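You operate a simulated robot arm through the tools that you are given. There is no shell and no other tool. Be economical: measure what you need, move in short steps, check, and stop when the job is done.

You are at the controls of a simulated robot arm. One attempt, no reset.

## Task
Stir the gravy smooth with the whisk, turn off the gas, then tip it into the red jug.
Fine: whisk in the crock, pan back on its grate; light nothing.
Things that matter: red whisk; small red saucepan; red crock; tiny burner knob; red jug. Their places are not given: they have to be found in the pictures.

Only the result counts: the job must be done as asked and must still hold three seconds after the hand-in. Knocking over, shifting, dropping, spilling or breaking anything else fails it.

## Robot
A 6-joint arm with a two-finger parallel gripper, fixed in place. Base frame: the origin is at the foot of the arm, x ahead of it, y to its left, z up; the work surface is at about z = 0.91. Lengths are in m, angles in degrees, forces in N, time in s.
With the tool pointing down near the work surface it reaches from about 0.36 to 0.82 m from the base axis. Its first joint turns from -166.0 to 166.0 degrees. Payload 3.91 kg.
Tool frame: the origin (TCP) lies between the finger pads and is the grasp point; the fingertips stand 0.03 m ahead of it; z points along the fingers, y is the line along which they close. The gripper opens to 0.11 m. The fingers are 0.02 m wide and 0.01 m thick; the gripper's body (0.048 by 0.112 m) begins 0.055 m behind the TCP.
Orientation is told as [roll, pitch, yaw] about the base's x, y, z axes, in that order, counted from this pose: with the fingers straight down and closing along the base's y, the tool's x points along the base's -x, its y along +y and its z along -z.

## Interface
- The arm moves only by the tool jog_arm. Its argument "plan" is a list of rows, each a list of 7 numbers: the turn, a rotation vector about the tool's x, y, z in degrees, then the shift along the tool's x, y, z in m, then the gripper command, from -1 (fully open) to 1 (shut), values between in proportion. In form: [[wx, wy, wz, dx, dy, dz, jaw], ...]. A call has 1 to 8 rows; each row is the pose to reach, as a shift and turn from the pose commanded when the call began, along the tool's axes at that moment. Each row takes 0.2 s and may step no farther than 0.05 m and 8.6 degrees from the row before; otherwise, or with a gripper value out of range, the whole call is refused. A pose out of reach is approached as far as the arm can. The call stops where the force on the tool passes 40 N (or 10 N more than at its start, if that is more) or the arm is blocked; 0.2 s more then pass. The fingers move at their own pace (about 0.045 m/s each) and stop on an object; they squeeze with about 22 N. The grip force told is the motor's: it shows also when the fingers shut on nothing. Time passes only in rows, and 0.2 s behind the last, so rows that repeat a pose let the fingers close. The reply holds the time, the measured pose of the TCP, the force on the tool along the base axes, the opening and the grip force, in the units named above and with some noise.
- Cameras (640 x 400 px; columns grow to the right, rows downward): "scene" is fixed at [0.0502, 0.5011, 1.6294]; the picture's right is [-0.80, -0.60, 0.00], its down [-0.27, 0.36, -0.89] and it looks along [0.54, -0.71, -0.45] (base axes); focal length 307 px, centre (320, 200). "wrist" rides on the gripper at [-0.036, 0, -0.057] in the tool frame; the picture's right is [0.00, -1.00, 0.00], its down [0.97, 0.00, -0.24] and it looks along [0.24, 0.00, 0.97] (tool axes); focal length 218 px, centre (320, 200).
- get_image(camera): a new picture of that camera. No time passes.
- raise_lower(by): slides the trunk up (or, below 0, down) by that many m; the arm rides with it, the base frame stays. It gives what a move gives, with no picture.
- measure_at(camera, pixels): for up to 12 pixels [column, row] of the newest picture of that camera ("zoom" is the newest enlarged one), the place [x, y, z] in the base frame of the surface seen there, good to about 0.002 m. No time passes.
- enlarge(camera, box): a new picture of the part [left, top, right, bottom] of that camera's present view, enlarged. No time passes.
- finish_job(): hands the job in; it is judged then, once.

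Go step by step. Measure first, check grasps and placings, and put right what went wrong. The budget is 80 turns and 46 pictures, counting those below and the enlarged ones. Unless the task says otherwise, let go and move clear before handing in, and close with one line.

The tools are called after "Request:" as name(argument=value, ...) on one line, values as JSON. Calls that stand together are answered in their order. jog_arm: Moves the arm, as the interface text tells. Its arguments: {"type":"object","properties":{"plan":{"type":"array","items":{"type":"array","items":{"type":"number"}}}},"required":["plan"]} The other tools are called the same way: raise_lower (by) slides the trunk up or down; get_image (camera) takes a picture; measure_at (camera, pixels) gives the place of the surface under pixels of a picture; enlarge (camera, box) takes an enlarged picture of a part of a camera's view; finish_job () hands the job in.

At the start:

```text
time: 0.0
eef_pos: [0.3488, -0.1946, 1.5006]
orientation: [0.0, 0.0, -0.1]
contact_force: [-0.7, 0.5, 0.9]
opening: 0.11
finger_force: 0.0
trunk travel left (down, up): [-0.55, 0.06]
```

scene: 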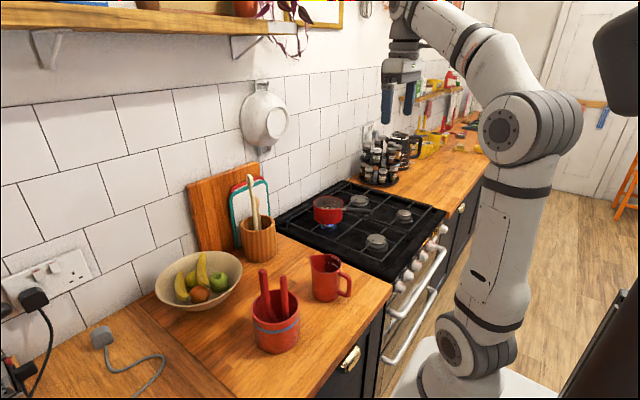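
wrist: 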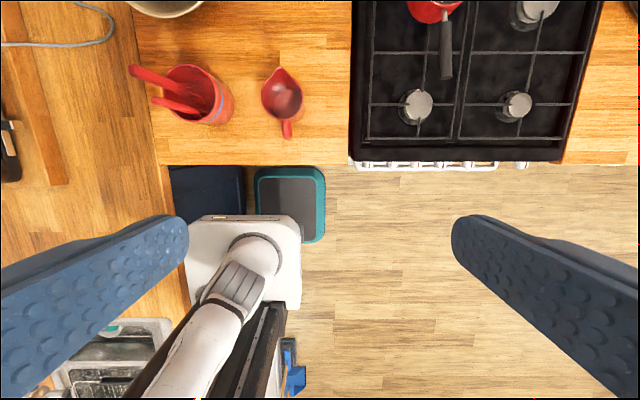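

The scene shows the saucepan around (328,210) over a lit flame, the crock at (275,320) with two red handles, the jug at (327,277), and the knobs along the stove front around (400-440, 230-290). I'll enlarge these parts.

Request:
enlarge(camera="scene", box=[280, 170, 460, 300])

Request:
enlarge(camera="scene", box=[230, 240, 370, 360])

Request:
enlarge(camera="wrist", box=[120, 0, 600, 180])

```text
3.08 times, centred on (370, 235) of scene
```

zoom: 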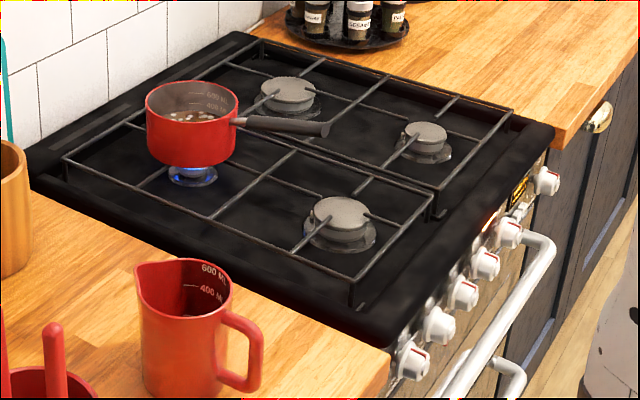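

```text
3.33 times, centred on (300, 300) of scene
```

zoom: 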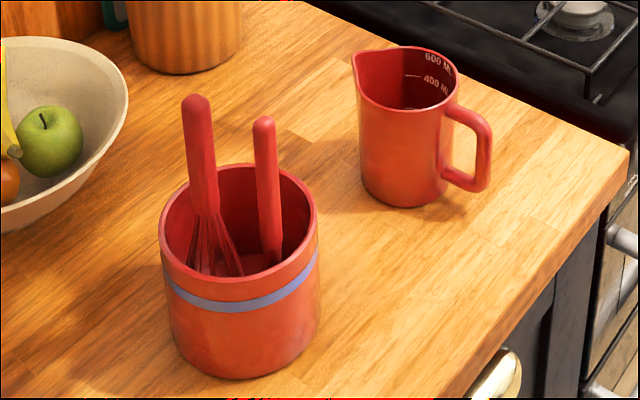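

```text
1.33 times, centred on (360, 90) of wrist
```

zoom: 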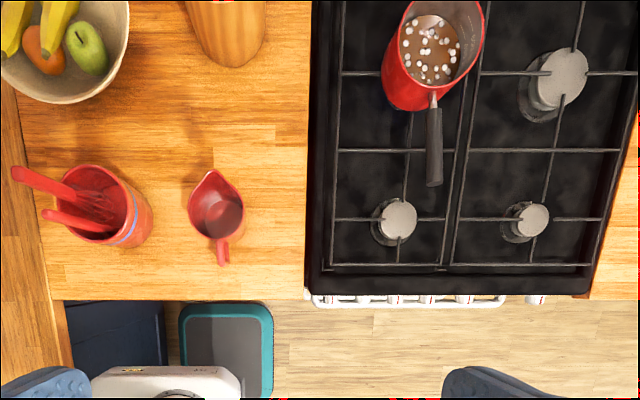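

The whisk appears to be the handle further from the scene camera's right (zoom (200,150) with wires at (215,245)). I'll measure the important points.

Request:
get_image(camera="scene")

Request:
measure_at(camera="wrist", pixels=[[132, 70], [150, 76], [165, 84], [157, 100], [185, 66], [235, 110], [215, 122], [281, 70], [287, 135], [268, 100], [282, 100], [299, 95]])

Request:
measure_at(camera="wrist", pixels=[[445, 15], [445, 30], [445, 50], [446, 75], [420, 2], [458, 8], [435, 20], [414, 52], [421, 88], [462, 88], [435, 5], [415, 100]])

Request:
measure_at(camera="scene", pixels=[[272, 268], [274, 283], [276, 300], [288, 268], [289, 285], [396, 287], [402, 277], [409, 264], [417, 256], [425, 247], [434, 229], [420, 240]])

Request:
measure_at(camera="scene", pixels=[[263, 272], [264, 280], [267, 300], [283, 280], [285, 300], [276, 340], [328, 220], [333, 203], [350, 208], [370, 209], [316, 197], [345, 202]])

```text
40 pictures are left
```

scene: 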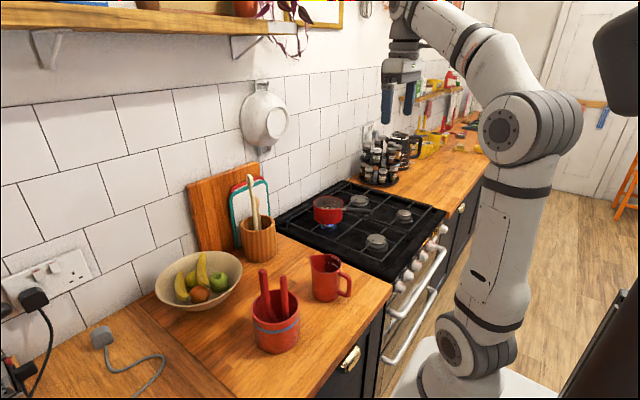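

```text
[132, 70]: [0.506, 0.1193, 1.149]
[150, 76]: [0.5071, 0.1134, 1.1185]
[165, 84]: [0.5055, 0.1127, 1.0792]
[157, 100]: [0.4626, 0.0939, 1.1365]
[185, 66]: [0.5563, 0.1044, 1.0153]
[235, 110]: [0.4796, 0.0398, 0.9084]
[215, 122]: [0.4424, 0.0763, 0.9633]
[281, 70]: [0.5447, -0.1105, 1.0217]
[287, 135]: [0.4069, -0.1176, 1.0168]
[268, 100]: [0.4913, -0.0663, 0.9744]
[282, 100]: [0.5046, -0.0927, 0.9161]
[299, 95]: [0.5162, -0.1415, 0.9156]
```

```text
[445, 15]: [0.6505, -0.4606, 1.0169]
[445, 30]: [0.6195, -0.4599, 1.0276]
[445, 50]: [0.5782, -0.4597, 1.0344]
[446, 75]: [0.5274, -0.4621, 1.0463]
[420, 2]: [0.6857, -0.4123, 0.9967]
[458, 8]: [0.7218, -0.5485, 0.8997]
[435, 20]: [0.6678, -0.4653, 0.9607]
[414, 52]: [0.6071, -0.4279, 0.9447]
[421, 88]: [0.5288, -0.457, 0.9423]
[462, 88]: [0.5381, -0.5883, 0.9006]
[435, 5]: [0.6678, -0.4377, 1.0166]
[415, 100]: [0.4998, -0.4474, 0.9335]
```

```text
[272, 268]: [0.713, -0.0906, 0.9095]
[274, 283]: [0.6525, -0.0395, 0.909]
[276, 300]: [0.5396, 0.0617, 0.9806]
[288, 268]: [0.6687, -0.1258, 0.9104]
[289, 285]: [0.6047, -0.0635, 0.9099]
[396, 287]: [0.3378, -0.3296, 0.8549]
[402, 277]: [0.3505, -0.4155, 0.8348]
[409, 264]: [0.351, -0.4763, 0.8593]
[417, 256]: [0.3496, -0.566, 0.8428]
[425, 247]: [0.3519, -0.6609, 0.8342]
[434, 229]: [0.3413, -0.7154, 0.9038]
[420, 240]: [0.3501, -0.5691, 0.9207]
```

```text
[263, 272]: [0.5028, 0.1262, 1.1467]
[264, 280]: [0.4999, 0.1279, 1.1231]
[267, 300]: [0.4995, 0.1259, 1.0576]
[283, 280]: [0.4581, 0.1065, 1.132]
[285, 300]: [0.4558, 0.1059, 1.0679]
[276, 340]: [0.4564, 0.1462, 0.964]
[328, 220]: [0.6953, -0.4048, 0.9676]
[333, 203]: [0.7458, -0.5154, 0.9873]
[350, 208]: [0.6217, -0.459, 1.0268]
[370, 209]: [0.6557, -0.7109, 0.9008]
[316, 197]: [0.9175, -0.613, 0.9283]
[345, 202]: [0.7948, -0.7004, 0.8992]
```

Whisk handle is near (0.50,0.125,1.06–1.15), the pan handle at (0.52–0.65,-0.46,1.03), and knobs at x≈0.345. I'll enlarge the knobs to find the one turned on, and the crock and pan.

Request:
enlarge(camera="scene", box=[384, 210, 448, 300])

Request:
enlarge(camera="scene", box=[305, 180, 385, 230])

```text
4.44 times, centred on (416, 255) of scene
```

zoom: 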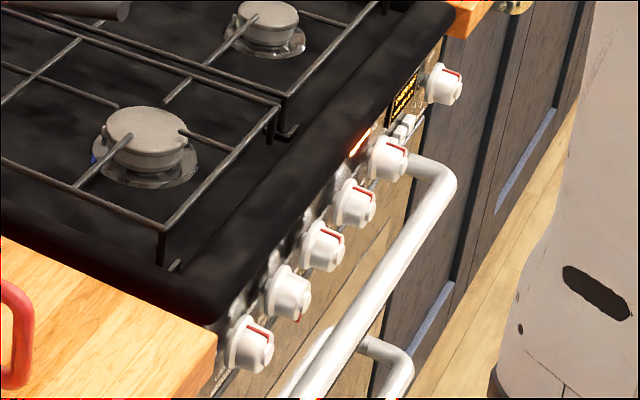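

```text
8.00 times, centred on (345, 205) of scene
```

zoom: 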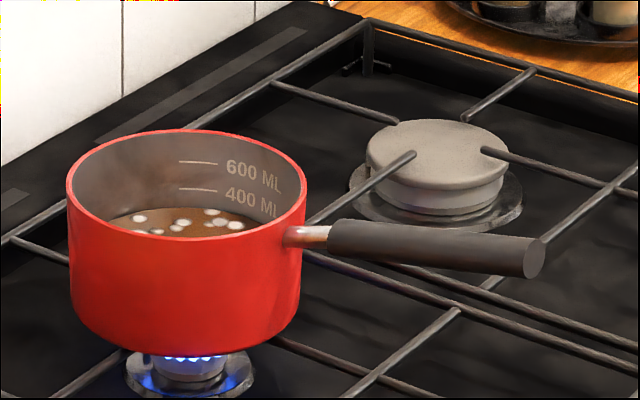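

Knob 2 (zoom (287,292)) has its red mark at the bottom while the others have it up, so it is the lit burner's. Measuring the knobs, rail, and pan.

Request:
measure_at(camera="scene", pixels=[[409, 276], [410, 274], [411, 279], [412, 276], [406, 275], [423, 277], [436, 257], [441, 246], [411, 294], [400, 287], [418, 265], [425, 256]])

Request:
measure_at(camera="zoom", pixels=[[70, 190], [187, 131], [305, 190], [180, 255], [150, 225], [190, 330], [350, 228], [430, 235], [510, 243], [532, 260], [200, 225], [315, 228]])

Request:
measure_at(camera="scene", pixels=[[254, 298], [299, 298], [275, 291], [277, 320], [277, 350], [311, 258], [322, 255], [343, 264], [326, 275], [330, 300], [350, 284], [336, 285]])

```text
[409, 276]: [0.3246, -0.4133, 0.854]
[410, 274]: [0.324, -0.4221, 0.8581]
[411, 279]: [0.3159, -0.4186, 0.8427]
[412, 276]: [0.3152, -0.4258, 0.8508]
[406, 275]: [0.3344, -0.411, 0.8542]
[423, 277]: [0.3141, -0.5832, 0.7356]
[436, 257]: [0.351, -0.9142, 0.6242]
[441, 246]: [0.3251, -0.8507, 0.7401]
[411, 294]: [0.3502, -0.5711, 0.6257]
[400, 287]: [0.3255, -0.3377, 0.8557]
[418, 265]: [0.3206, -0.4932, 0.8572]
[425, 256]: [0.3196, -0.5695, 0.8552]
```

```text
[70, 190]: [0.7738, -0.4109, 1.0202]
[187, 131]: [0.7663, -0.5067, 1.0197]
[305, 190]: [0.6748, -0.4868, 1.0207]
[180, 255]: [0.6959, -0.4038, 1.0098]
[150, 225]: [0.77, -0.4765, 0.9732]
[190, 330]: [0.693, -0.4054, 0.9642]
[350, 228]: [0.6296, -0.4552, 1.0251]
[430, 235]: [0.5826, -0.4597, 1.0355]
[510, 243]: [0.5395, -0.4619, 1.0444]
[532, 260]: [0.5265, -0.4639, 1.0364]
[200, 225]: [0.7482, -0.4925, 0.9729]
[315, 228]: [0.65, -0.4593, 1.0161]
```

```text
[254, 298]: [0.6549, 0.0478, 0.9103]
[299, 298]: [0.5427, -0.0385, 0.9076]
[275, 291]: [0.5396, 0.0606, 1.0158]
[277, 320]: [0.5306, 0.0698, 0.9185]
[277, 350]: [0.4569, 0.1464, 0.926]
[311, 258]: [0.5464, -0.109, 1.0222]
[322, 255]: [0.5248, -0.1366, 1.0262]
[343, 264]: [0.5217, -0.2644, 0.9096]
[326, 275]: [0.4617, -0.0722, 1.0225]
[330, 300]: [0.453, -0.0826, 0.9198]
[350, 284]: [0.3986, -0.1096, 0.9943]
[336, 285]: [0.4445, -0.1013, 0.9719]
```

Knob 2 sits at (0.32,-0.415,0.853), pan centre ~(0.72,-0.46) with rim 1.02, jug centre ~(0.485,-0.10), and whisk handle ~(0.502,0.12). I'll move above the whisk.

Request:
jog_arm(plan=[[0, 0, 0, -0.018, 0.039, 0.022, -1], [0, 0, 0, -0.036, 0.078, 0.044, -1], [0, 0, 0, -0.054, 0.117, 0.066, -1], [0, 0, 0, -0.072, 0.156, 0.088, -1], [0, 0, 0, -0.09, 0.195, 0.11, -1], [0, 0, 0, -0.108, 0.234, 0.132, -1], [0, 0, 0, -0.126, 0.273, 0.154, -1], [0, 0, 0, -0.144, 0.312, 0.176, -1]])

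Request:
get_image(camera="wrist")

```text
time: 1.8
eef_pos: [0.4935, 0.1183, 1.3236]
orientation: [0.1, 0.0, 0.0]
contact_force: [0.0, -0.5, 0.4]
opening: 0.1099
finger_force: 0.1
trunk travel left (down, up): [-0.55, 0.06]
```

```text
37 pictures are left
```

wrist: 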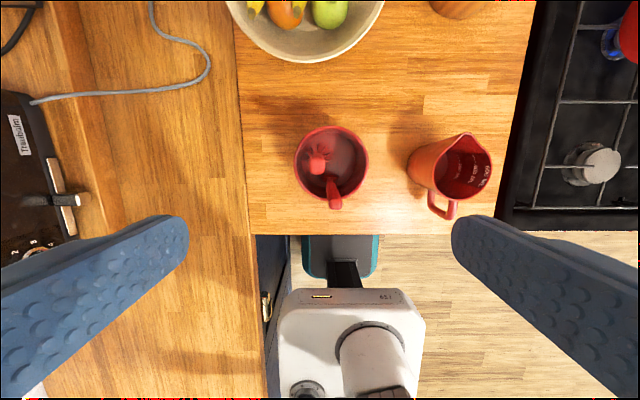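

The whisk top shows at (317,160) in the crock and the other utensil at (333,190). I'll measure them.

Request:
enlarge(camera="wrist", box=[280, 115, 384, 215])

Request:
measure_at(camera="wrist", pixels=[[317, 161], [312, 167], [320, 155], [333, 186], [335, 203], [330, 127], [295, 163], [368, 163], [332, 199], [345, 160], [460, 170], [450, 185]])

```text
4.00 times, centred on (332, 165) of wrist
```

zoom: 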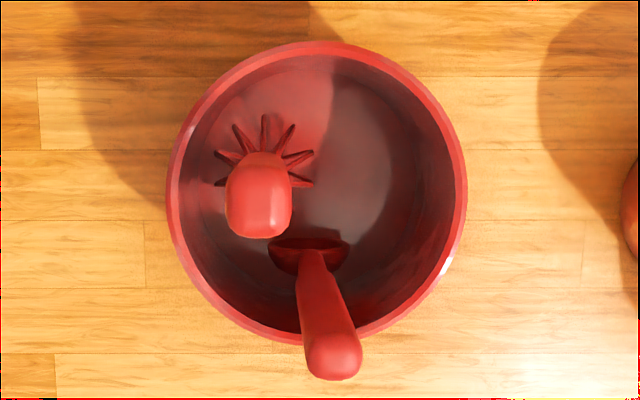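

```text
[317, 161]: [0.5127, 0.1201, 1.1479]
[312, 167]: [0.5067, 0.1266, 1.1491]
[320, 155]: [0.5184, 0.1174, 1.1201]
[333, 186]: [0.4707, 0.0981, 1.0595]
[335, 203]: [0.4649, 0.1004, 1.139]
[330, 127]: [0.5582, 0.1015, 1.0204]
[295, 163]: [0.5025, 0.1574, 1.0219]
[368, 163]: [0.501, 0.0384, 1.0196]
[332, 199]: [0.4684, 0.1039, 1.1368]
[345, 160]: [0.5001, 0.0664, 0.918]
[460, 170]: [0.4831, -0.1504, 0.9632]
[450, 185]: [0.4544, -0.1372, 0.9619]
```

The whisk top centre is about (0.508,0.122,1.15), the other handle at x≈0.467, so fingers closing along y clear it. Descend to grip at z≈1.105.

Request:
jog_arm(plan=[[0, 0, 0, -0.015, 0.004, 0.04, -1], [0, 0, 0, -0.015, 0.004, 0.085, -1], [0, 0, 0, -0.015, 0.004, 0.13, -1], [0, 0, 0, -0.015, 0.004, 0.175, -0.6], [0, 0, 0, -0.015, 0.004, 0.2, -0.3], [0, 0, 0, -0.015, 0.004, 0.219, 0.0]])

Request:
get_image(camera="wrist")

```text
time: 3.2
eef_pos: [0.5085, 0.1208, 1.1042]
orientation: [-0.1, 0.0, -0.1]
contact_force: [0.7, -0.2, 0.3]
opening: 0.0551
finger_force: 0.1
trunk travel left (down, up): [-0.55, 0.06]
```

```text
35 pictures are left
```

wrist: 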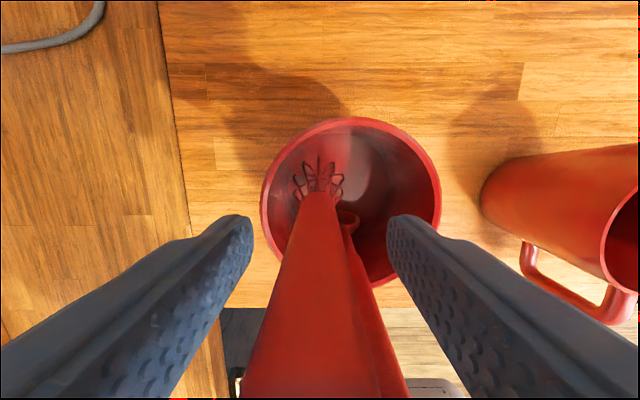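

The whisk handle is centred between the fingers. Close and hold.

Request:
jog_arm(plan=[[0, 0, 0, 0, 0, 0, 1], [0, 0, 0, 0, 0, 0, 1], [0, 0, 0, 0, 0, 0, 1], [0, 0, 0, 0, 0, 0, 1]])

```text
time: 4.2
eef_pos: [0.5083, 0.1199, 1.1053]
orientation: [0.0, 0.0, -0.1]
contact_force: [0.3, 0.1, -0.5]
opening: 0.0175
finger_force: 22.3
trunk travel left (down, up): [-0.55, 0.06]
```

Gripped at 0.0175 m opening. Lift straight up 0.2 m and look.

Request:
jog_arm(plan=[[0, 0, 0, 0, 0, -0.02, 1], [0, 0, 0, 0, 0, -0.05, 1], [0, 0, 0, 0, 0, -0.09, 1], [0, 0, 0, 0, 0, -0.13, 1], [0, 0, 0, 0, 0, -0.17, 1], [0, 0, 0, 0, 0, -0.21, 1]])

Request:
get_image(camera="scene")

Request:
get_image(camera="wrist")

```text
time: 5.6
eef_pos: [0.5072, 0.1213, 1.3168]
orientation: [0.1, 0.0, 0.0]
contact_force: [0.6, 0.4, -0.4]
opening: 0.0175
finger_force: 22.0
trunk travel left (down, up): [-0.55, 0.06]
```

```text
34 pictures are left
```

scene: 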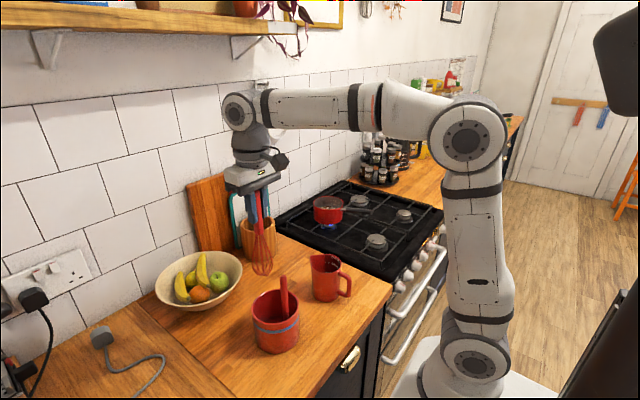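

```text
33 pictures are left
```

wrist: 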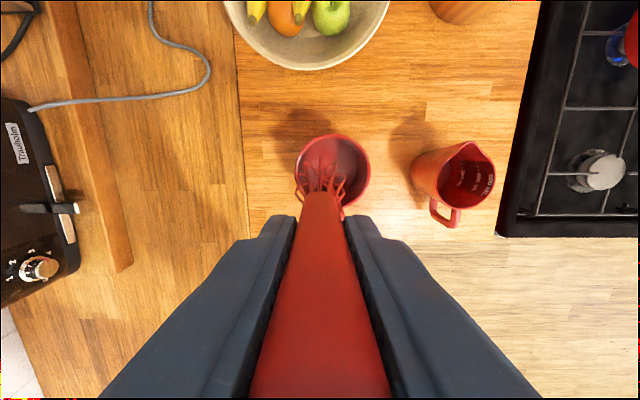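

Whisk is lifted with wires hanging at scene (262,265). Measure its tip and the utensil holder before crossing.

Request:
measure_at(camera="scene", pixels=[[262, 273], [262, 268], [258, 240], [258, 260], [263, 235], [254, 180], [320, 208], [321, 223]])

Request:
jog_arm(plan=[[0, 0, 0, 0, -0.045, 0, 1], [0, 0, 0, 0, -0.09, 0, 1], [0, 0, 0, 0, -0.135, 0, 1], [0, 0, 0, 0, -0.18, 0, 1], [0, 0, 0, 0, -0.225, 0, 1], [0, 0, 0, 0, -0.27, 0, 1], [0, 0, 0, 0, -0.315, 0, 1], [0, 0, 0, 0, -0.36, 0, 1]])

```text
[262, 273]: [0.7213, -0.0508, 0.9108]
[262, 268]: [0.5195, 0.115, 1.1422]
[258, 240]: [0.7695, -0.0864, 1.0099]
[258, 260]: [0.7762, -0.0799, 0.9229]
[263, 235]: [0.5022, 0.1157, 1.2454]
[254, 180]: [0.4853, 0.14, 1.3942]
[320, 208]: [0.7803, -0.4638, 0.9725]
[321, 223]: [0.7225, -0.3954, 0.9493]
```

```text
time: 7.4
eef_pos: [0.5076, -0.2399, 1.3151]
orientation: [0.1, 0.1, 0.0]
contact_force: [0.0, -0.6, -0.8]
opening: 0.0177
finger_force: 22.1
trunk travel left (down, up): [-0.55, 0.06]
```

Whisk tip hangs ~0.185 m below the TCP. Next, move above the pan centre (0.727,-0.455).

Request:
jog_arm(plan=[[0, 0, 0, -0.03, -0.031, 0, 1], [0, 0, 0, -0.06, -0.062, 0, 1], [0, 0, 0, -0.09, -0.093, 0, 1], [0, 0, 0, -0.12, -0.124, 0, 1], [0, 0, 0, -0.15, -0.155, 0, 1], [0, 0, 0, -0.18, -0.186, 0, 1], [0, 0, 0, -0.212, -0.215, 0, 1]])

Request:
get_image(camera="scene")

Request:
get_image(camera="wrist")

```text
time: 9.0
eef_pos: [0.6315, -0.3818, 1.2743]
orientation: [-0.1, 0.1, 0.0]
contact_force: [-0.7, 0.3, -0.8]
opening: 0.0177
finger_force: 21.8
out of reach, approached as far as the arm can: row 4, 5, 6, 7
trunk travel left (down, up): [-0.55, 0.06]
```

```text
32 pictures are left
```

scene: 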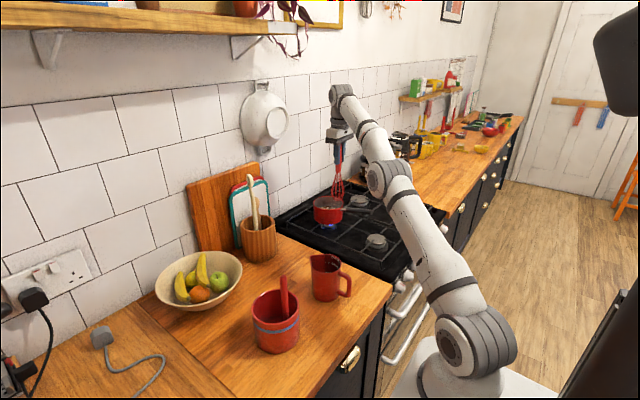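

```text
31 pictures are left
```

wrist: 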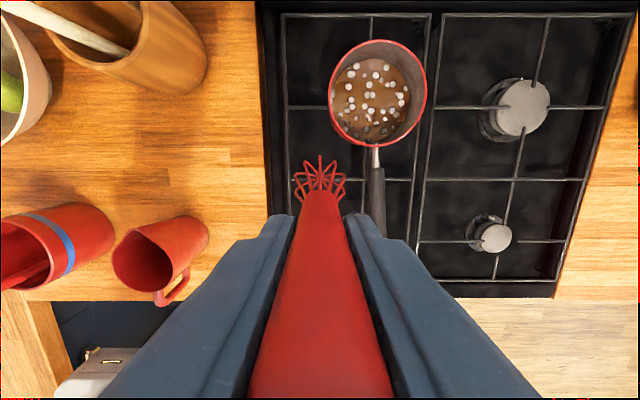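

The arm ran out of reach at this height, at (0.63,-0.38,1.274), because the shoulder is low. I'll raise the trunk and tilt the tool 16° so the whisk tip leans outward.

Request:
raise_lower(by=0.06)

Request:
jog_arm(plan=[[4.24, -6.78, 0, 0, 0, 0, 1], [8.5, -13.6, 0, 0, 0, 0, 1]])

```text
time: 10.0
eef_pos: [0.6318, -0.3817, 1.3326]
orientation: [0.0, 0.0, -0.1]
contact_force: [-0.1, 0.2, -0.6]
opening: 0.0175
finger_force: 21.9
trunk travel left (down, up): [-0.61, 0.0]
```

```text
time: 10.6
eef_pos: [0.6323, -0.3824, 1.3344]
orientation: [-8.7, -13.7, 0.9]
contact_force: [0.1, 0.5, -1.0]
opening: 0.0174
finger_force: 22.2
trunk travel left (down, up): [-0.61, 0.0]
```

The tilt worked. Now move so the tip is just above the pan centre.

Request:
jog_arm(plan=[[0, 0, 0, -0.0063, -0.0086, 0.037, 1], [0, 0, 0, -0.0127, -0.0172, 0.0745, 1], [0, 0, 0, -0.019, -0.0258, 0.1115, 1]])

Request:
enlarge(camera="scene", box=[280, 110, 400, 235])

Request:
get_image(camera="wrist")

```text
time: 11.4
eef_pos: [0.6776, -0.4248, 1.2331]
orientation: [-8.7, -13.5, 1.0]
contact_force: [0.6, -0.6, -0.1]
opening: 0.0176
finger_force: 21.9
trunk travel left (down, up): [-0.61, 0.0]
```

```text
3.20 times, centred on (340, 172) of scene
```

zoom: 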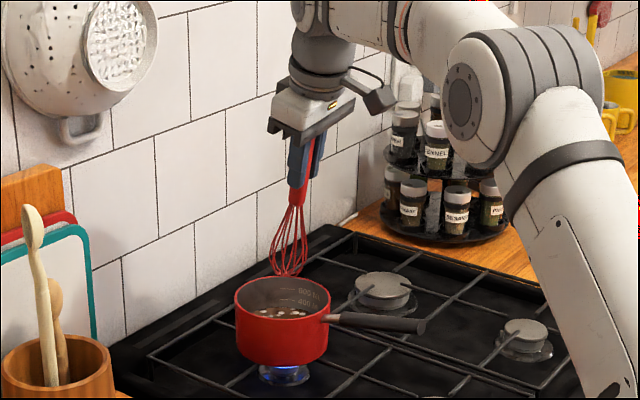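

```text
29 pictures are left
```

wrist: 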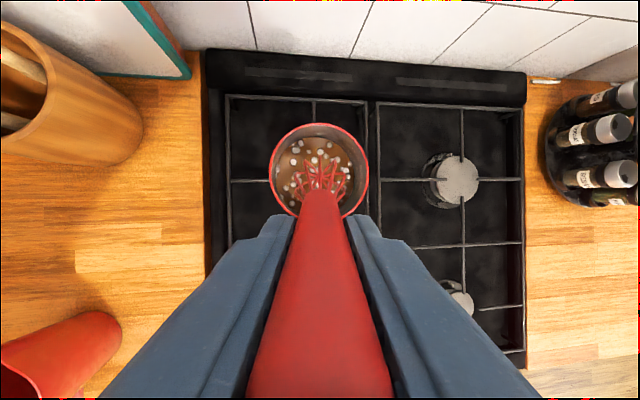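

The whisk hangs over the pan (wires at wrist (320,180)). Measure tip and rim before lowering.

Request:
measure_at(camera="zoom", pixels=[[290, 274], [283, 270], [298, 270], [278, 250], [306, 250], [236, 297], [330, 297]])

Request:
measure_at(camera="wrist", pixels=[[319, 124], [270, 170], [368, 172], [350, 215], [303, 175], [336, 175], [320, 163], [320, 148], [300, 150]])

```text
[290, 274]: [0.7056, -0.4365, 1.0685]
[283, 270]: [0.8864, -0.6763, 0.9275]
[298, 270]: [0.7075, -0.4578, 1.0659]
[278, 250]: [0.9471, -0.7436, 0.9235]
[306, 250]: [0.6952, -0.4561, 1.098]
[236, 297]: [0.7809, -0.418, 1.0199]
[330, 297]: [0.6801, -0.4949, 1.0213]
```

```text
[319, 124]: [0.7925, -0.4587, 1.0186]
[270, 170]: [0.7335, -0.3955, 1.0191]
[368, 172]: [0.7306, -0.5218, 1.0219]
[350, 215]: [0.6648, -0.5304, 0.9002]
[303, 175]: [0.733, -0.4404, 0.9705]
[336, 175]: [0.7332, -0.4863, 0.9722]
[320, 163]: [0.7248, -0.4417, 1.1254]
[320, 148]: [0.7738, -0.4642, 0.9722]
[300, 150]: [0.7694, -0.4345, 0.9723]
```

Pan centre refined to (0.731,-0.458), r≈0.062. Lower the tip into the gravy to z≈0.96.

Request:
jog_arm(plan=[[0, 0, 0, 0.0, 0.0, 0.025, 1], [0, 0, 0, 0.003, 0.002, 0.055, 1], [0, 0, 0, 0.006, 0.004, 0.08, 1], [0, 0, 0, 0.0087, 0.0054, 0.1042, 1]])

Request:
enlarge(camera="scene", box=[290, 140, 390, 235])

```text
time: 12.4
eef_pos: [0.6921, -0.4344, 1.1309]
orientation: [-8.6, -13.4, 1.1]
contact_force: [-0.3, -0.5, -0.4]
opening: 0.0174
finger_force: 22.7
trunk travel left (down, up): [-0.61, 0.0]
```

```text
4.21 times, centred on (340, 188) of scene
```

zoom: 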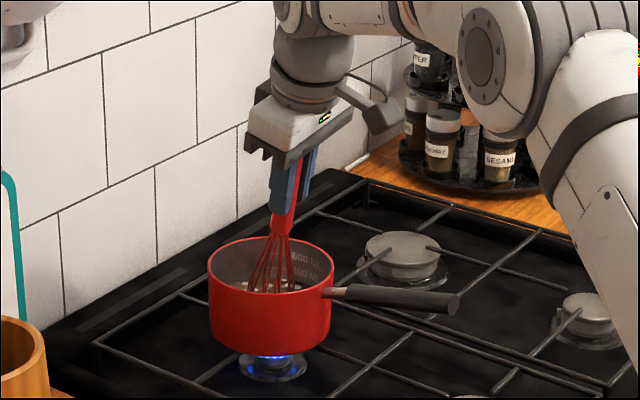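

The wires are in the gravy with no contact force. Stir in circles of 0.018 m radius.

Request:
jog_arm(plan=[[0, 0, 0, -0.0175, 0.0003, 0.0042, 1], [0, 0, 0, -0.009, 0.0156, -0.0002, 1], [0, 0, 0, 0.0085, 0.0153, -0.0044, 1], [0, 0, 0, 0.0175, -0.0003, -0.0042, 1], [0, 0, 0, 0.009, -0.0156, 0.0002, 1], [0, 0, 0, -0.0085, -0.0153, 0.0044, 1], [0, 0, 0, -0.0175, 0.0003, 0.0042, 1], [0, 0, 0, 0, 0, 0, 1]])

Request:
get_image(camera="wrist")

```text
time: 14.2
eef_pos: [0.6906, -0.4341, 1.1323]
orientation: [-8.8, -13.5, 1.0]
contact_force: [-1.1, -0.2, -0.6]
opening: 0.0173
finger_force: 21.9
trunk travel left (down, up): [-0.61, 0.0]
```

```text
27 pictures are left
```

wrist: 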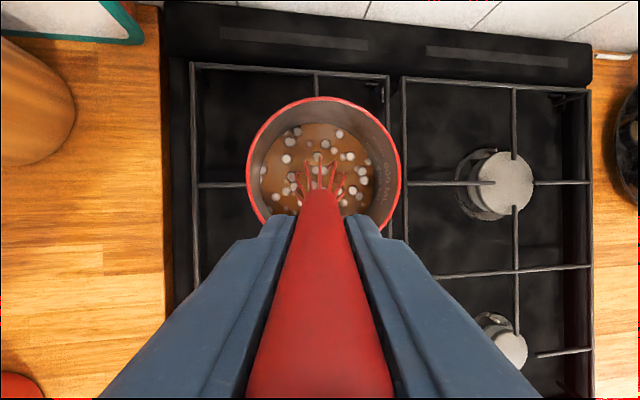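

Lumps remain; no forces. More stirring, slightly deeper.

Request:
jog_arm(plan=[[0, 0, 0, -0.0175, 0.0003, 0.0072, 1], [0, 0, 0, -0.009, 0.0156, 0.0028, 1], [0, 0, 0, 0.0085, 0.0153, -0.0014, 1], [0, 0, 0, 0.0175, -0.0003, -0.0012, 1], [0, 0, 0, 0.009, -0.0156, 0.0032, 1], [0, 0, 0, -0.0085, -0.0153, 0.0074, 1], [0, 0, 0, -0.0175, 0.0003, 0.0072, 1], [0, 0, 0, 0, 0, 0.003, 1]])

Request:
jog_arm(plan=[[0, 0, 0, -0.0175, 0.0003, 0.0042, 1], [0, 0, 0, -0.009, 0.0156, -0.0002, 1], [0, 0, 0, 0.0085, 0.0153, -0.0044, 1], [0, 0, 0, 0.0175, -0.0003, -0.0042, 1], [0, 0, 0, 0.009, -0.0156, 0.0002, 1], [0, 0, 0, -0.0085, -0.0153, 0.0044, 1], [0, 0, 0, -0.0175, 0.0003, 0.0042, 1], [0, 0, 0, 0, 0, 0, 1]])

Request:
jog_arm(plan=[[0, 0, 0, -0.0175, 0.0003, 0.0042, 1], [0, 0, 0, -0.009, 0.0156, -0.0002, 1], [0, 0, 0, 0.0085, 0.0153, -0.0044, 1], [0, 0, 0, 0.0175, -0.0003, -0.0042, 1], [0, 0, 0, 0.009, -0.0156, 0.0002, 1], [0, 0, 0, -0.0085, -0.0153, 0.0044, 1], [0, 0, 0, -0.0175, 0.0003, 0.0042, 1], [0, 0, 0, 0, 0, 0, 1]])

Request:
get_image(camera="wrist")

```text
time: 16.0
eef_pos: [0.6916, -0.4326, 1.1287]
orientation: [-8.6, -13.5, 1.0]
contact_force: [-2.3, 1.5, 8.2]
opening: 0.0176
finger_force: 22.1
trunk travel left (down, up): [-0.61, 0.0]
```

```text
time: 17.8
eef_pos: [0.6925, -0.4337, 1.1286]
orientation: [-8.7, -13.5, 1.0]
contact_force: [-0.8, 0.1, 2.2]
opening: 0.0174
finger_force: 21.5
trunk travel left (down, up): [-0.61, 0.0]
```

```text
time: 19.6
eef_pos: [0.6927, -0.4351, 1.128]
orientation: [-8.5, -13.5, 1.0]
contact_force: [-0.9, 0.5, 0.8]
opening: 0.0175
finger_force: 22.4
trunk travel left (down, up): [-0.61, 0.0]
```

```text
26 pictures are left
```

wrist: 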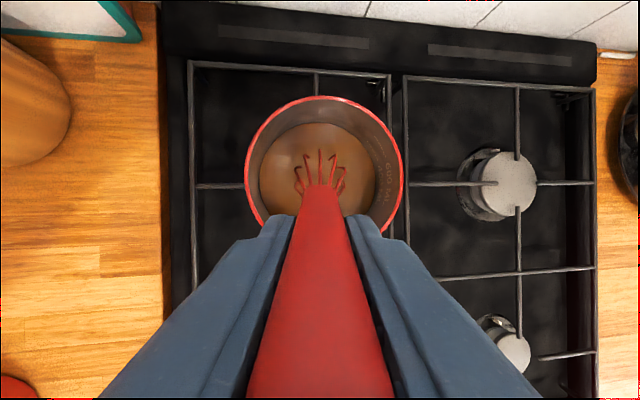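

The gravy is smooth, no lumps left at (320,160). Lift out vertically and retract.

Request:
jog_arm(plan=[[0, 0, 0, -0.0082, -0.0051, -0.0336, 1], [0, 0, 0, -0.0164, -0.0102, -0.0673, 1], [0, 0, 0, -0.0245, -0.0153, -0.101, 1], [0, 0, 0, 0.0046, 0.0029, -0.1263, 1], [0, 0, 0, 0.0325, 0.0203, -0.1565, 1], [0, 0, 0, 0.0604, 0.0377, -0.1869, 1]])

Request:
get_image(camera="scene")

```text
time: 21.0
eef_pos: [0.5901, -0.3677, 1.2908]
orientation: [-8.7, -13.7, 1.1]
contact_force: [-0.3, 0.7, -0.4]
opening: 0.0175
finger_force: 22.1
trunk travel left (down, up): [-0.61, 0.0]
```

```text
25 pictures are left
```

scene: 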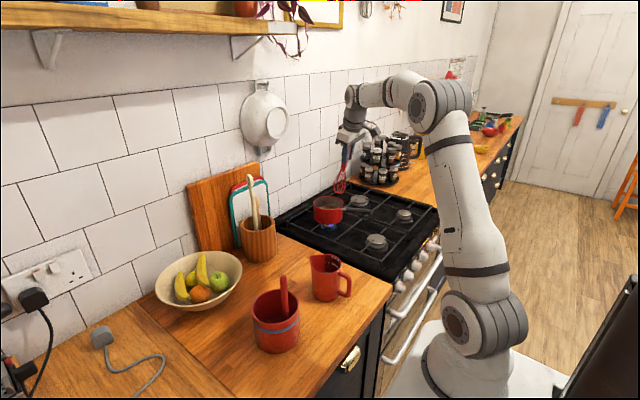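

Pan undisturbed; whisk is clear. Untilt the tool, then travel back toward the crock.

Request:
jog_arm(plan=[[-4.24, 6.78, 0, -0.0035, -0.0022, -0.0144, 1], [-8.5, 13.6, 0, -0.007, -0.0044, -0.0288, 1]])

Request:
jog_arm(plan=[[0, 0, 0, 0.018, 0.045, 0, 1], [0, 0, 0, 0.036, 0.09, 0, 1], [0, 0, 0, 0.054, 0.135, 0, 1], [0, 0, 0, 0.068, 0.18, 0, 1], [0, 0, 0, 0.082, 0.225, 0, 1], [0, 0, 0, 0.082, 0.27, 0, 1], [0, 0, 0, 0.082, 0.315, 0, 1], [0, 0, 0, 0.082, 0.36, 0, 1]])

```text
time: 21.6
eef_pos: [0.5923, -0.3708, 1.3178]
orientation: [0.1, 0.2, 0.0]
contact_force: [0.4, -0.7, -0.3]
opening: 0.0177
finger_force: 21.8
trunk travel left (down, up): [-0.61, 0.0]
```

```text
time: 23.4
eef_pos: [0.5096, -0.0085, 1.3182]
orientation: [0.1, 0.0, -0.1]
contact_force: [-0.5, -0.2, -0.5]
opening: 0.0176
finger_force: 21.8
trunk travel left (down, up): [-0.61, 0.0]
```

Continue to above the crock and check alignment.

Request:
jog_arm(plan=[[0, 0, 0, 0.001, 0.045, 0, 1], [0, 0, 0, 0.001, 0.09, 0, 1], [0, 0, 0, 0.001, 0.127, 0, 1], [0, 0, 0, 0.001, 0.127, 0.04, 1], [0, 0, 0, 0.001, 0.127, 0.075, 1]])

Request:
get_image(camera="wrist")

Request:
enlarge(camera="scene", box=[210, 200, 350, 360])

```text
time: 24.6
eef_pos: [0.5093, 0.1171, 1.2435]
orientation: [-0.1, 0.0, -0.1]
contact_force: [-1.2, -0.1, -0.4]
opening: 0.0175
finger_force: 21.9
trunk travel left (down, up): [-0.61, 0.0]
```

```text
24 pictures are left
```

wrist: 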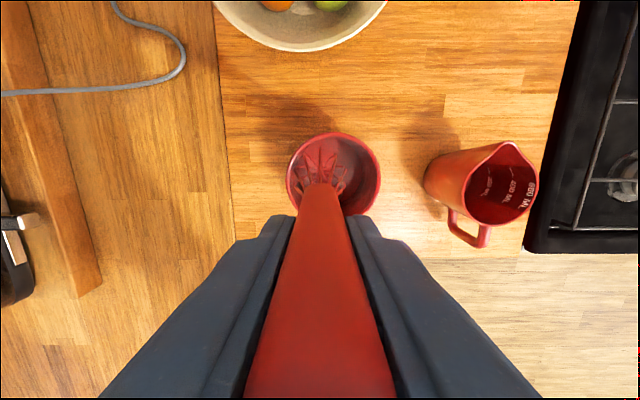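

```text
2.50 times, centred on (280, 280) of scene
```

zoom: 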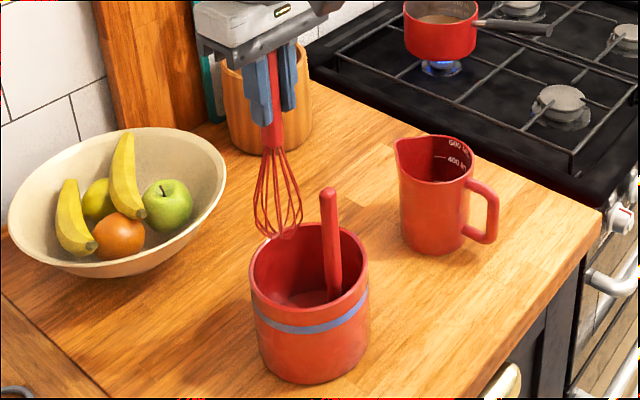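

Tip aligned above the crock's open half, clear of the other handle. Lower to just above the floor.

Request:
jog_arm(plan=[[0, 0, 0, 0.002, 0, 0.04, 1], [0, 0, 0, 0.002, 0, 0.08, 1], [0, 0, 0, 0.002, 0, 0.115, 1], [0, 0, 0, 0.002, 0, 0.135, 1]])

Request:
enlarge(camera="scene", box=[210, 200, 350, 360])

```text
time: 25.6
eef_pos: [0.5063, 0.1172, 1.1068]
orientation: [-0.1, 0.0, -0.1]
contact_force: [0.2, 0.5, -0.1]
opening: 0.0175
finger_force: 22.0
trunk travel left (down, up): [-0.61, 0.0]
```

```text
2.50 times, centred on (280, 280) of scene
```

zoom: 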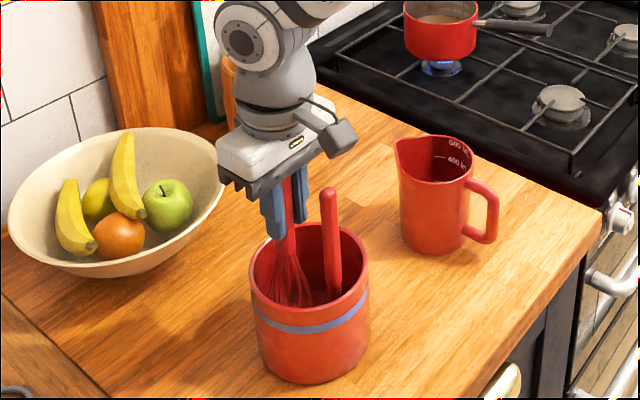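

No contact yet, wires inside the crock. Lower a touch, open partly, and withdraw upward.

Request:
jog_arm(plan=[[0, 0, 0, 0, 0, 0.005, 1], [0, 0, 0, 0, 0, 0.005, 0.4], [0, 0, 0, 0, 0, 0.005, -0.2], [0, 0, 0, 0, 0, 0.005, -0.2], [0, 0, 0, 0, 0, 0.005, -0.2]])

Request:
jog_arm(plan=[[0, 0, 0, 0, 0, -0.03, -0.2], [0, 0, 0, 0, 0, -0.07, -0.2], [0, 0, 0, 0, 0, -0.115, -0.2], [0, 0, 0, 0, 0, -0.16, -0.2], [0, 0, 0, 0, 0, -0.2, -0.2]])

Request:
get_image(camera="scene")

```text
time: 26.8
eef_pos: [0.5069, 0.118, 1.1037]
orientation: [-0.1, 0.1, -0.1]
contact_force: [0.6, 0.2, -0.5]
opening: 0.066
finger_force: 0.0
trunk travel left (down, up): [-0.61, 0.0]
```

```text
time: 28.0
eef_pos: [0.5074, 0.1168, 1.303]
orientation: [0.0, 0.0, 0.1]
contact_force: [0.5, 0.2, -0.7]
opening: 0.066
finger_force: 0.1
trunk travel left (down, up): [-0.61, 0.0]
```

```text
21 pictures are left
```

scene: 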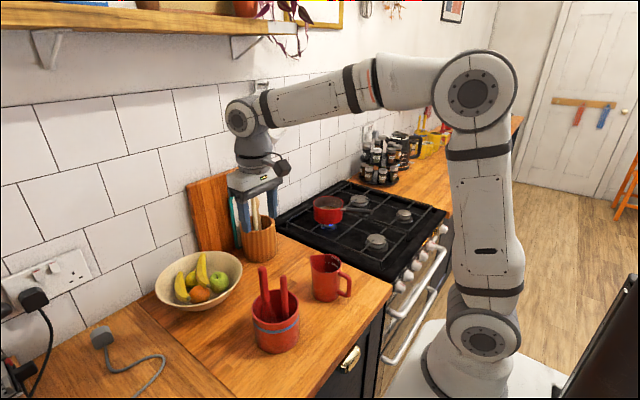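

Whisk stands back in the crock. Now for the knob: travel toward the right while pitching the gripper forward.

Request:
jog_arm(plan=[[0, -8.5, 0, 0.0165, -0.045, 0, -0.2], [0, -17, 0, 0.033, -0.09, 0, -0.2], [0, -25.5, 0, 0.0495, -0.135, 0, -0.2], [0, -34, 0, 0.066, -0.18, 0, -0.2], [0, -42.5, 0, 0.0825, -0.225, 0, -0.2], [0, -51, 0, 0.099, -0.27, 0, -0.2], [0, -59.5, 0, 0.1155, -0.315, 0, -0.2], [0, -68, 0, 0.132, -0.36, 0, -0.2]])

```text
time: 29.8
eef_pos: [0.3747, -0.245, 1.3045]
orientation: [0.4, -68.1, -0.4]
contact_force: [0.8, 0.4, -0.4]
opening: 0.0659
finger_force: 0.0
trunk travel left (down, up): [-0.61, 0.0]
```

Continue: finish the pitch to −90° and come down to (0.26,−0.415,1.10).

Request:
jog_arm(plan=[[0, -5.5, 0, 0.0388, -0.0283, -0.005, -0.2], [0, -11, 0, 0.0777, -0.0567, -0.01, -0.2], [0, -16.5, 0, 0.1165, -0.085, -0.015, -0.2], [0, -22, 0, 0.1553, -0.1133, -0.02, -0.2], [0, -22, 0, 0.194, -0.1417, -0.025, -0.2], [0, -22, 0, 0.233, -0.17, -0.0297, -0.2]])

Request:
get_image(camera="wrist")

```text
time: 31.2
eef_pos: [0.2565, -0.4137, 1.0982]
orientation: [162.5, -89.9, -162.6]
contact_force: [-0.4, 0.7, 0.3]
opening: 0.0659
finger_force: 0.0
trunk travel left (down, up): [-0.61, 0.0]
```

```text
20 pictures are left
```

wrist: 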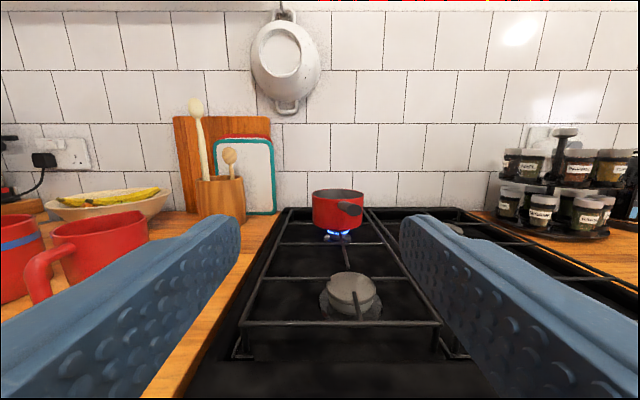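

The gripper points forward cleanly. Lower the trunk 0.16 m to view the knobs in front of me.

Request:
raise_lower(by=-0.16)

Request:
get_image(camera="wrist")

```text
time: 33.0
eef_pos: [0.2575, -0.4113, 0.9395]
orientation: [164.4, -90.0, -164.5]
contact_force: [-0.2, 0.3, 0.1]
opening: 0.0661
finger_force: 0.1
trunk travel left (down, up): [-0.45, 0.16]
```

```text
19 pictures are left
```

wrist: 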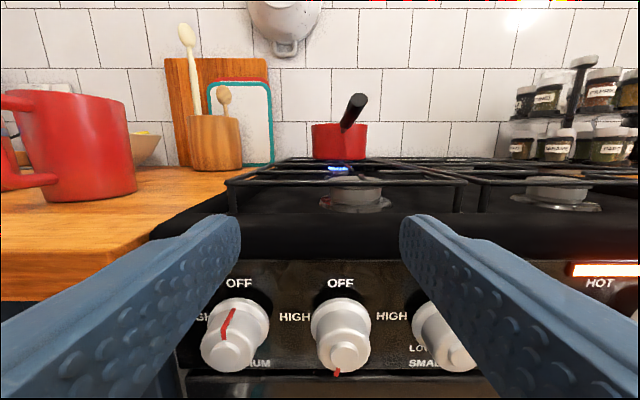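

Knob 2 at (340,335) has its red mark at the bottom (336,372), with HIGH on the left and OFF at the top. Enlarge for the exact angle and measure.

Request:
enlarge(camera="wrist", box=[190, 260, 490, 400])

Request:
measure_at(camera="wrist", pixels=[[343, 355], [341, 325], [316, 330], [364, 325], [340, 302], [336, 370], [330, 318], [340, 280], [300, 318], [392, 318], [341, 378], [290, 345]])

```text
2.13 times, centred on (340, 330) of wrist
```

zoom: 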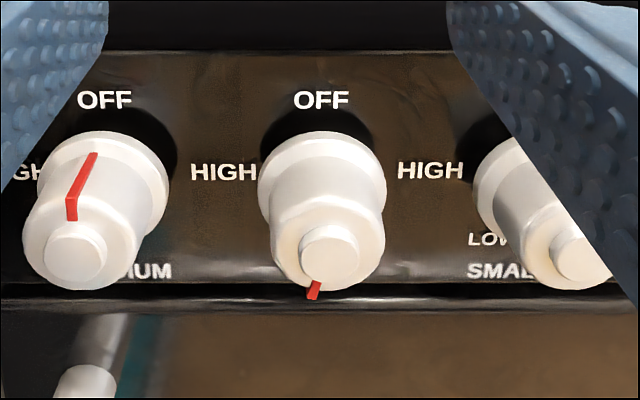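

```text
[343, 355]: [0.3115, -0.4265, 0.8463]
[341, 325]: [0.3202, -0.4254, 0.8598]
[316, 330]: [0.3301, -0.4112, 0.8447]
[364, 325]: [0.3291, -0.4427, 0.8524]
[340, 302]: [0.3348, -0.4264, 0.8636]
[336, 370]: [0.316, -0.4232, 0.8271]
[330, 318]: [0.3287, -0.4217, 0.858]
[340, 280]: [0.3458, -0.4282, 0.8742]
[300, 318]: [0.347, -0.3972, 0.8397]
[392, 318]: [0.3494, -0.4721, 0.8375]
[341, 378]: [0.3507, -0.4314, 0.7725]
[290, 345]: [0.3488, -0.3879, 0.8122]
```

Knob axis is at about y=−0.427, z=0.845, front at x=0.3115, so it must turn clockwise ~170° (bottom → HIGH → OFF). I'll centre on the axis while pre-rotating the gripper −85° about its axis.

Request:
jog_arm(plan=[[0, 0, -8.5, 0.02, -0.0157, 0, -0.2], [0, 0, -17, 0.04, -0.0157, 0, -0.2], [0, 0, -25.5, 0.06, -0.0157, 0, -0.2], [0, 0, -34, 0.08, -0.0157, 0, -0.2], [0, 0, -42.5, 0.0945, -0.0157, 0, -0.2], [0, 0, -51, 0.0945, -0.0157, 0, -0.2], [0, 0, -59.5, 0.0945, -0.0157, 0, -0.2], [0, 0, -68, 0.0945, -0.0157, 0, -0.2]])

Request:
jog_arm(plan=[[0, 0, -8.5, 0, 0, 0, -0.2], [0, 0, -17, 0, 0, 0, -0.2]])

Request:
get_image(camera="wrist")

```text
time: 34.8
eef_pos: [0.2899, -0.7597, 0.9628]
orientation: [-89.8, -24.3, 91.2]
contact_force: [0.3, 0.9, 1.0]
opening: 0.066
finger_force: 0.1
out of reach, approached as far as the arm can: row 1, 2, 3, 4, 5, 6, 7, 8
trunk travel left (down, up): [-0.45, 0.16]
```

```text
time: 35.4
eef_pos: [0.2888, -0.7635, 0.9601]
orientation: [-89.8, -13.4, 91.3]
contact_force: [-0.8, -0.2, -0.5]
opening: 0.0661
finger_force: 0.0
out of reach, approached as far as the arm can: row 2
trunk travel left (down, up): [-0.45, 0.16]
```

```text
17 pictures are left
```

wrist: 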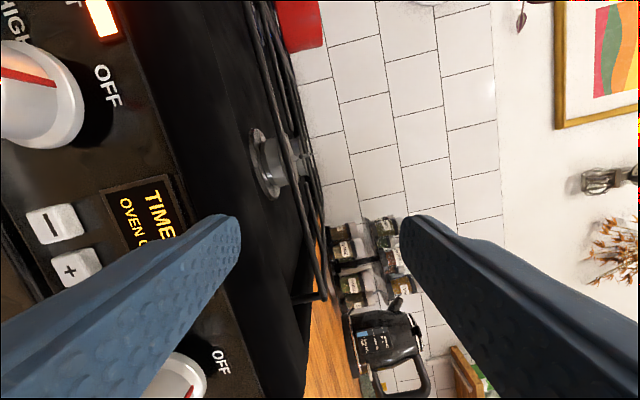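

The arm hit a limit rotating negative and drifted sideways to (0.29,−0.76,0.96) while nothing was touched (forces ≈0). I'll back off along the tool axis and rotate back the positive way.

Request:
jog_arm(plan=[[0, 0, 0, 0, 0, -0.03, -0.2], [0, 0, 0, 0, 0, -0.06, -0.2]])

Request:
jog_arm(plan=[[0, 0, 8.5, 0, 0, 0, -0.2], [0, 0, 17, 0, 0, 0, -0.2], [0, 0, 25.5, 0, 0, 0, -0.2]])

```text
time: 36.0
eef_pos: [0.2295, -0.7634, 0.9599]
orientation: [-89.8, -13.5, 91.4]
contact_force: [0.0, 0.0, -0.7]
opening: 0.0661
finger_force: 0.1
trunk travel left (down, up): [-0.45, 0.16]
```

```text
time: 36.8
eef_pos: [0.2294, -0.7639, 0.9595]
orientation: [-89.8, -39.1, 91.3]
contact_force: [0.3, -0.1, -0.2]
opening: 0.0659
finger_force: 0.1
trunk travel left (down, up): [-0.45, 0.16]
```

Tracking is fine here. Finish rotating back to level.

Request:
jog_arm(plan=[[0, 0, 8.5, 0, 0, 0, -0.2], [0, 0, 17, 0, 0, 0, -0.2], [0, 0, 25.5, 0, 0, 0, -0.2], [0, 0, 34, 0, 0, 0, -0.2], [0, 0, 42.5, 0, 0, 0, -0.2], [0, 0, 51, 0, 0, 0, -0.2]])

Request:
get_image(camera="scene")

```text
time: 38.2
eef_pos: [0.2297, -0.7641, 0.9604]
orientation: [23.9, -89.8, -22.6]
contact_force: [0.2, 0.1, -0.1]
opening: 0.0657
finger_force: 0.0
trunk travel left (down, up): [-0.45, 0.16]
```

```text
16 pictures are left
```

scene: 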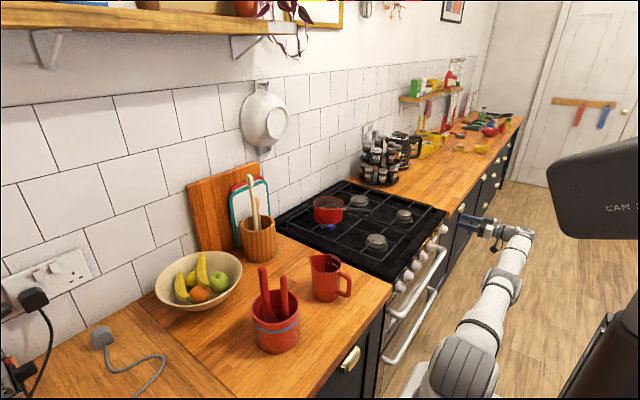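

The scene is intact and the arm is clear at the right. Move level back to y≈−0.427 in front of knob 2, still above it.

Request:
jog_arm(plan=[[0, 0, 0, 0, 0.042, 0.003, -0.2], [0, 0, 0, 0, 0.084, 0.007, -0.2], [0, 0, 0, 0, 0.126, 0.01, -0.2], [0, 0, 0, 0, 0.168, 0.014, -0.2], [0, 0, 0, 0, 0.21, 0.017, -0.2], [0, 0, 0, 0, 0.252, 0.021, -0.2], [0, 0, 0, 0, 0.294, 0.024, -0.2], [0, 0, 0, 0, 0.337, 0.028, -0.2]])

```text
time: 40.0
eef_pos: [0.2293, -0.7621, 0.9591]
orientation: [-17.0, -89.9, 18.5]
contact_force: [0.6, 1.3, 0.2]
opening: 0.066
finger_force: 0.2
out of reach, approached as far as the arm can: row 1, 2, 3, 4, 5, 6, 7, 8
trunk travel left (down, up): [-0.45, 0.16]
```

+y motion is blocked by a joint limit in this posture. Try rising first and retracting, and then going back.

Request:
jog_arm(plan=[[0, 0, 0, -0.045, 0, 0, -0.2], [0, 0, 0, -0.09, 0, 0, -0.2], [0, 0, 0, -0.135, 0, 0, -0.2], [0, 0, 0, -0.18, 0, 0, -0.2]])

Request:
jog_arm(plan=[[0, 0, 0, 0, 0.04, 0, -0.2], [0, 0, 0, 0, 0.08, 0, -0.2]])

Request:
get_image(camera="scene")

```text
time: 41.0
eef_pos: [0.2306, -0.7599, 1.1368]
orientation: [11.2, -89.8, -9.7]
contact_force: [0.7, 0.6, -0.4]
opening: 0.066
finger_force: 0.0
out of reach, approached as far as the arm can: row 4
trunk travel left (down, up): [-0.45, 0.16]
```

```text
time: 41.6
eef_pos: [0.2303, -0.6761, 1.1394]
orientation: [-62.8, -89.6, 64.2]
contact_force: [0.2, -0.1, -0.2]
opening: 0.066
finger_force: 0.1
trunk travel left (down, up): [-0.45, 0.16]
```

```text
15 pictures are left
```

scene: 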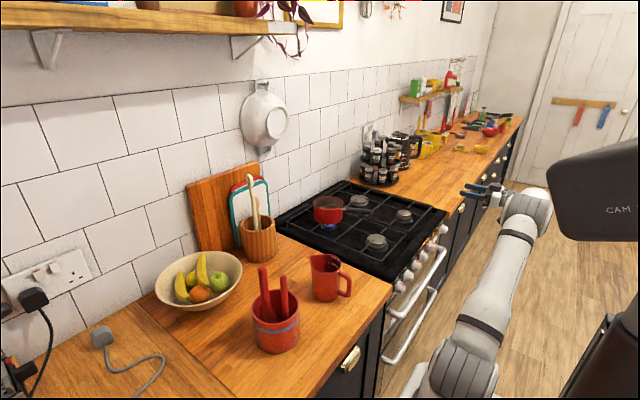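

+y works at this height. Continue to y≈−0.427.

Request:
jog_arm(plan=[[0, 0, 0, 0, 0.042, 0.003, -0.2], [0, 0, 0, 0, 0.084, 0.007, -0.2], [0, 0, 0, 0, 0.126, 0.01, -0.2], [0, 0, 0, 0, 0.168, 0.014, -0.2], [0, 0, 0, 0, 0.21, 0.018, -0.2], [0, 0, 0, 0, 0.249, 0.022, -0.2]])

```text
time: 43.0
eef_pos: [0.2473, -0.4248, 1.1372]
orientation: [-35.8, -89.8, 37.3]
contact_force: [0.3, 0.0, -0.6]
opening: 0.066
finger_force: 0.1
trunk travel left (down, up): [-0.45, 0.16]
```

Back in front of knob 2 at z=1.137 in a comfortable posture. Test the pre-rotation here, before lowering with the trunk.

Request:
jog_arm(plan=[[0, 0, -8.5, 0, 0, 0, -0.2], [0, 0, -17, 0, 0, 0, -0.2], [0, 0, -25.5, 0, 0, 0, -0.2], [0, 0, -34, 0, 0, 0, -0.2], [0, 0, -42.5, 0, 0, 0, -0.2], [0, 0, -51, 0, 0, 0, -0.2], [0, 0, -59.5, 0, 0, 0, -0.2], [0, 0, -68, 0, 0, 0, -0.2]])

```text
time: 44.8
eef_pos: [0.2658, -0.4922, 1.3184]
orientation: [-87.8, -25.3, 91.1]
contact_force: [-0.4, -0.4, 0.2]
opening: 0.0661
finger_force: 0.0
out of reach, approached as far as the arm can: row 5, 6, 7, 8
trunk travel left (down, up): [-0.45, 0.16]
```

Negative rotation beyond ~−35° hits a limit. Rotate back and on into the positive direction to see what range exists there.

Request:
jog_arm(plan=[[0, 0, 8.5, 0, 0, 0, -0.2], [0, 0, 17, 0, 0, 0, -0.2], [0, 0, 25.5, 0, 0, 0, -0.2], [0, 0, 34, 0, 0, 0, -0.2], [0, 0, 42.5, 0, 0, 0, -0.2], [0, 0, 51, 0, 0, 0, -0.2], [0, 0, 59.5, 0, 0, 0, -0.2], [0, 0, 65, 0, 0, 0, -0.2]])

Request:
jog_arm(plan=[[0, 0, 8.5, 0, 0, 0, -0.2], [0, 0, 17, 0, 0, 0, -0.2], [0, 0, 25.5, 0, 0, 0, -0.2], [0, 0, 34, 0, 0, 0, -0.2], [0, 0, 42.5, 0, 0, 0, -0.2], [0, 0, 51, 0, 0, 0, -0.2], [0, 0, 59.5, 0, 0, 0, -0.2], [0, 0, 68, 0, 0, 0, -0.2]])

```text
time: 46.6
eef_pos: [0.2642, -0.4928, 1.3191]
orientation: [16.5, -88.0, -14.5]
contact_force: [-0.3, 0.3, 0.2]
opening: 0.066
finger_force: 0.1
trunk travel left (down, up): [-0.45, 0.16]
```

```text
time: 48.4
eef_pos: [0.2652, -0.492, 1.3188]
orientation: [87.9, -21.3, -87.1]
contact_force: [-0.4, 0.3, 0.6]
opening: 0.0662
finger_force: 0.1
trunk travel left (down, up): [-0.45, 0.16]
```

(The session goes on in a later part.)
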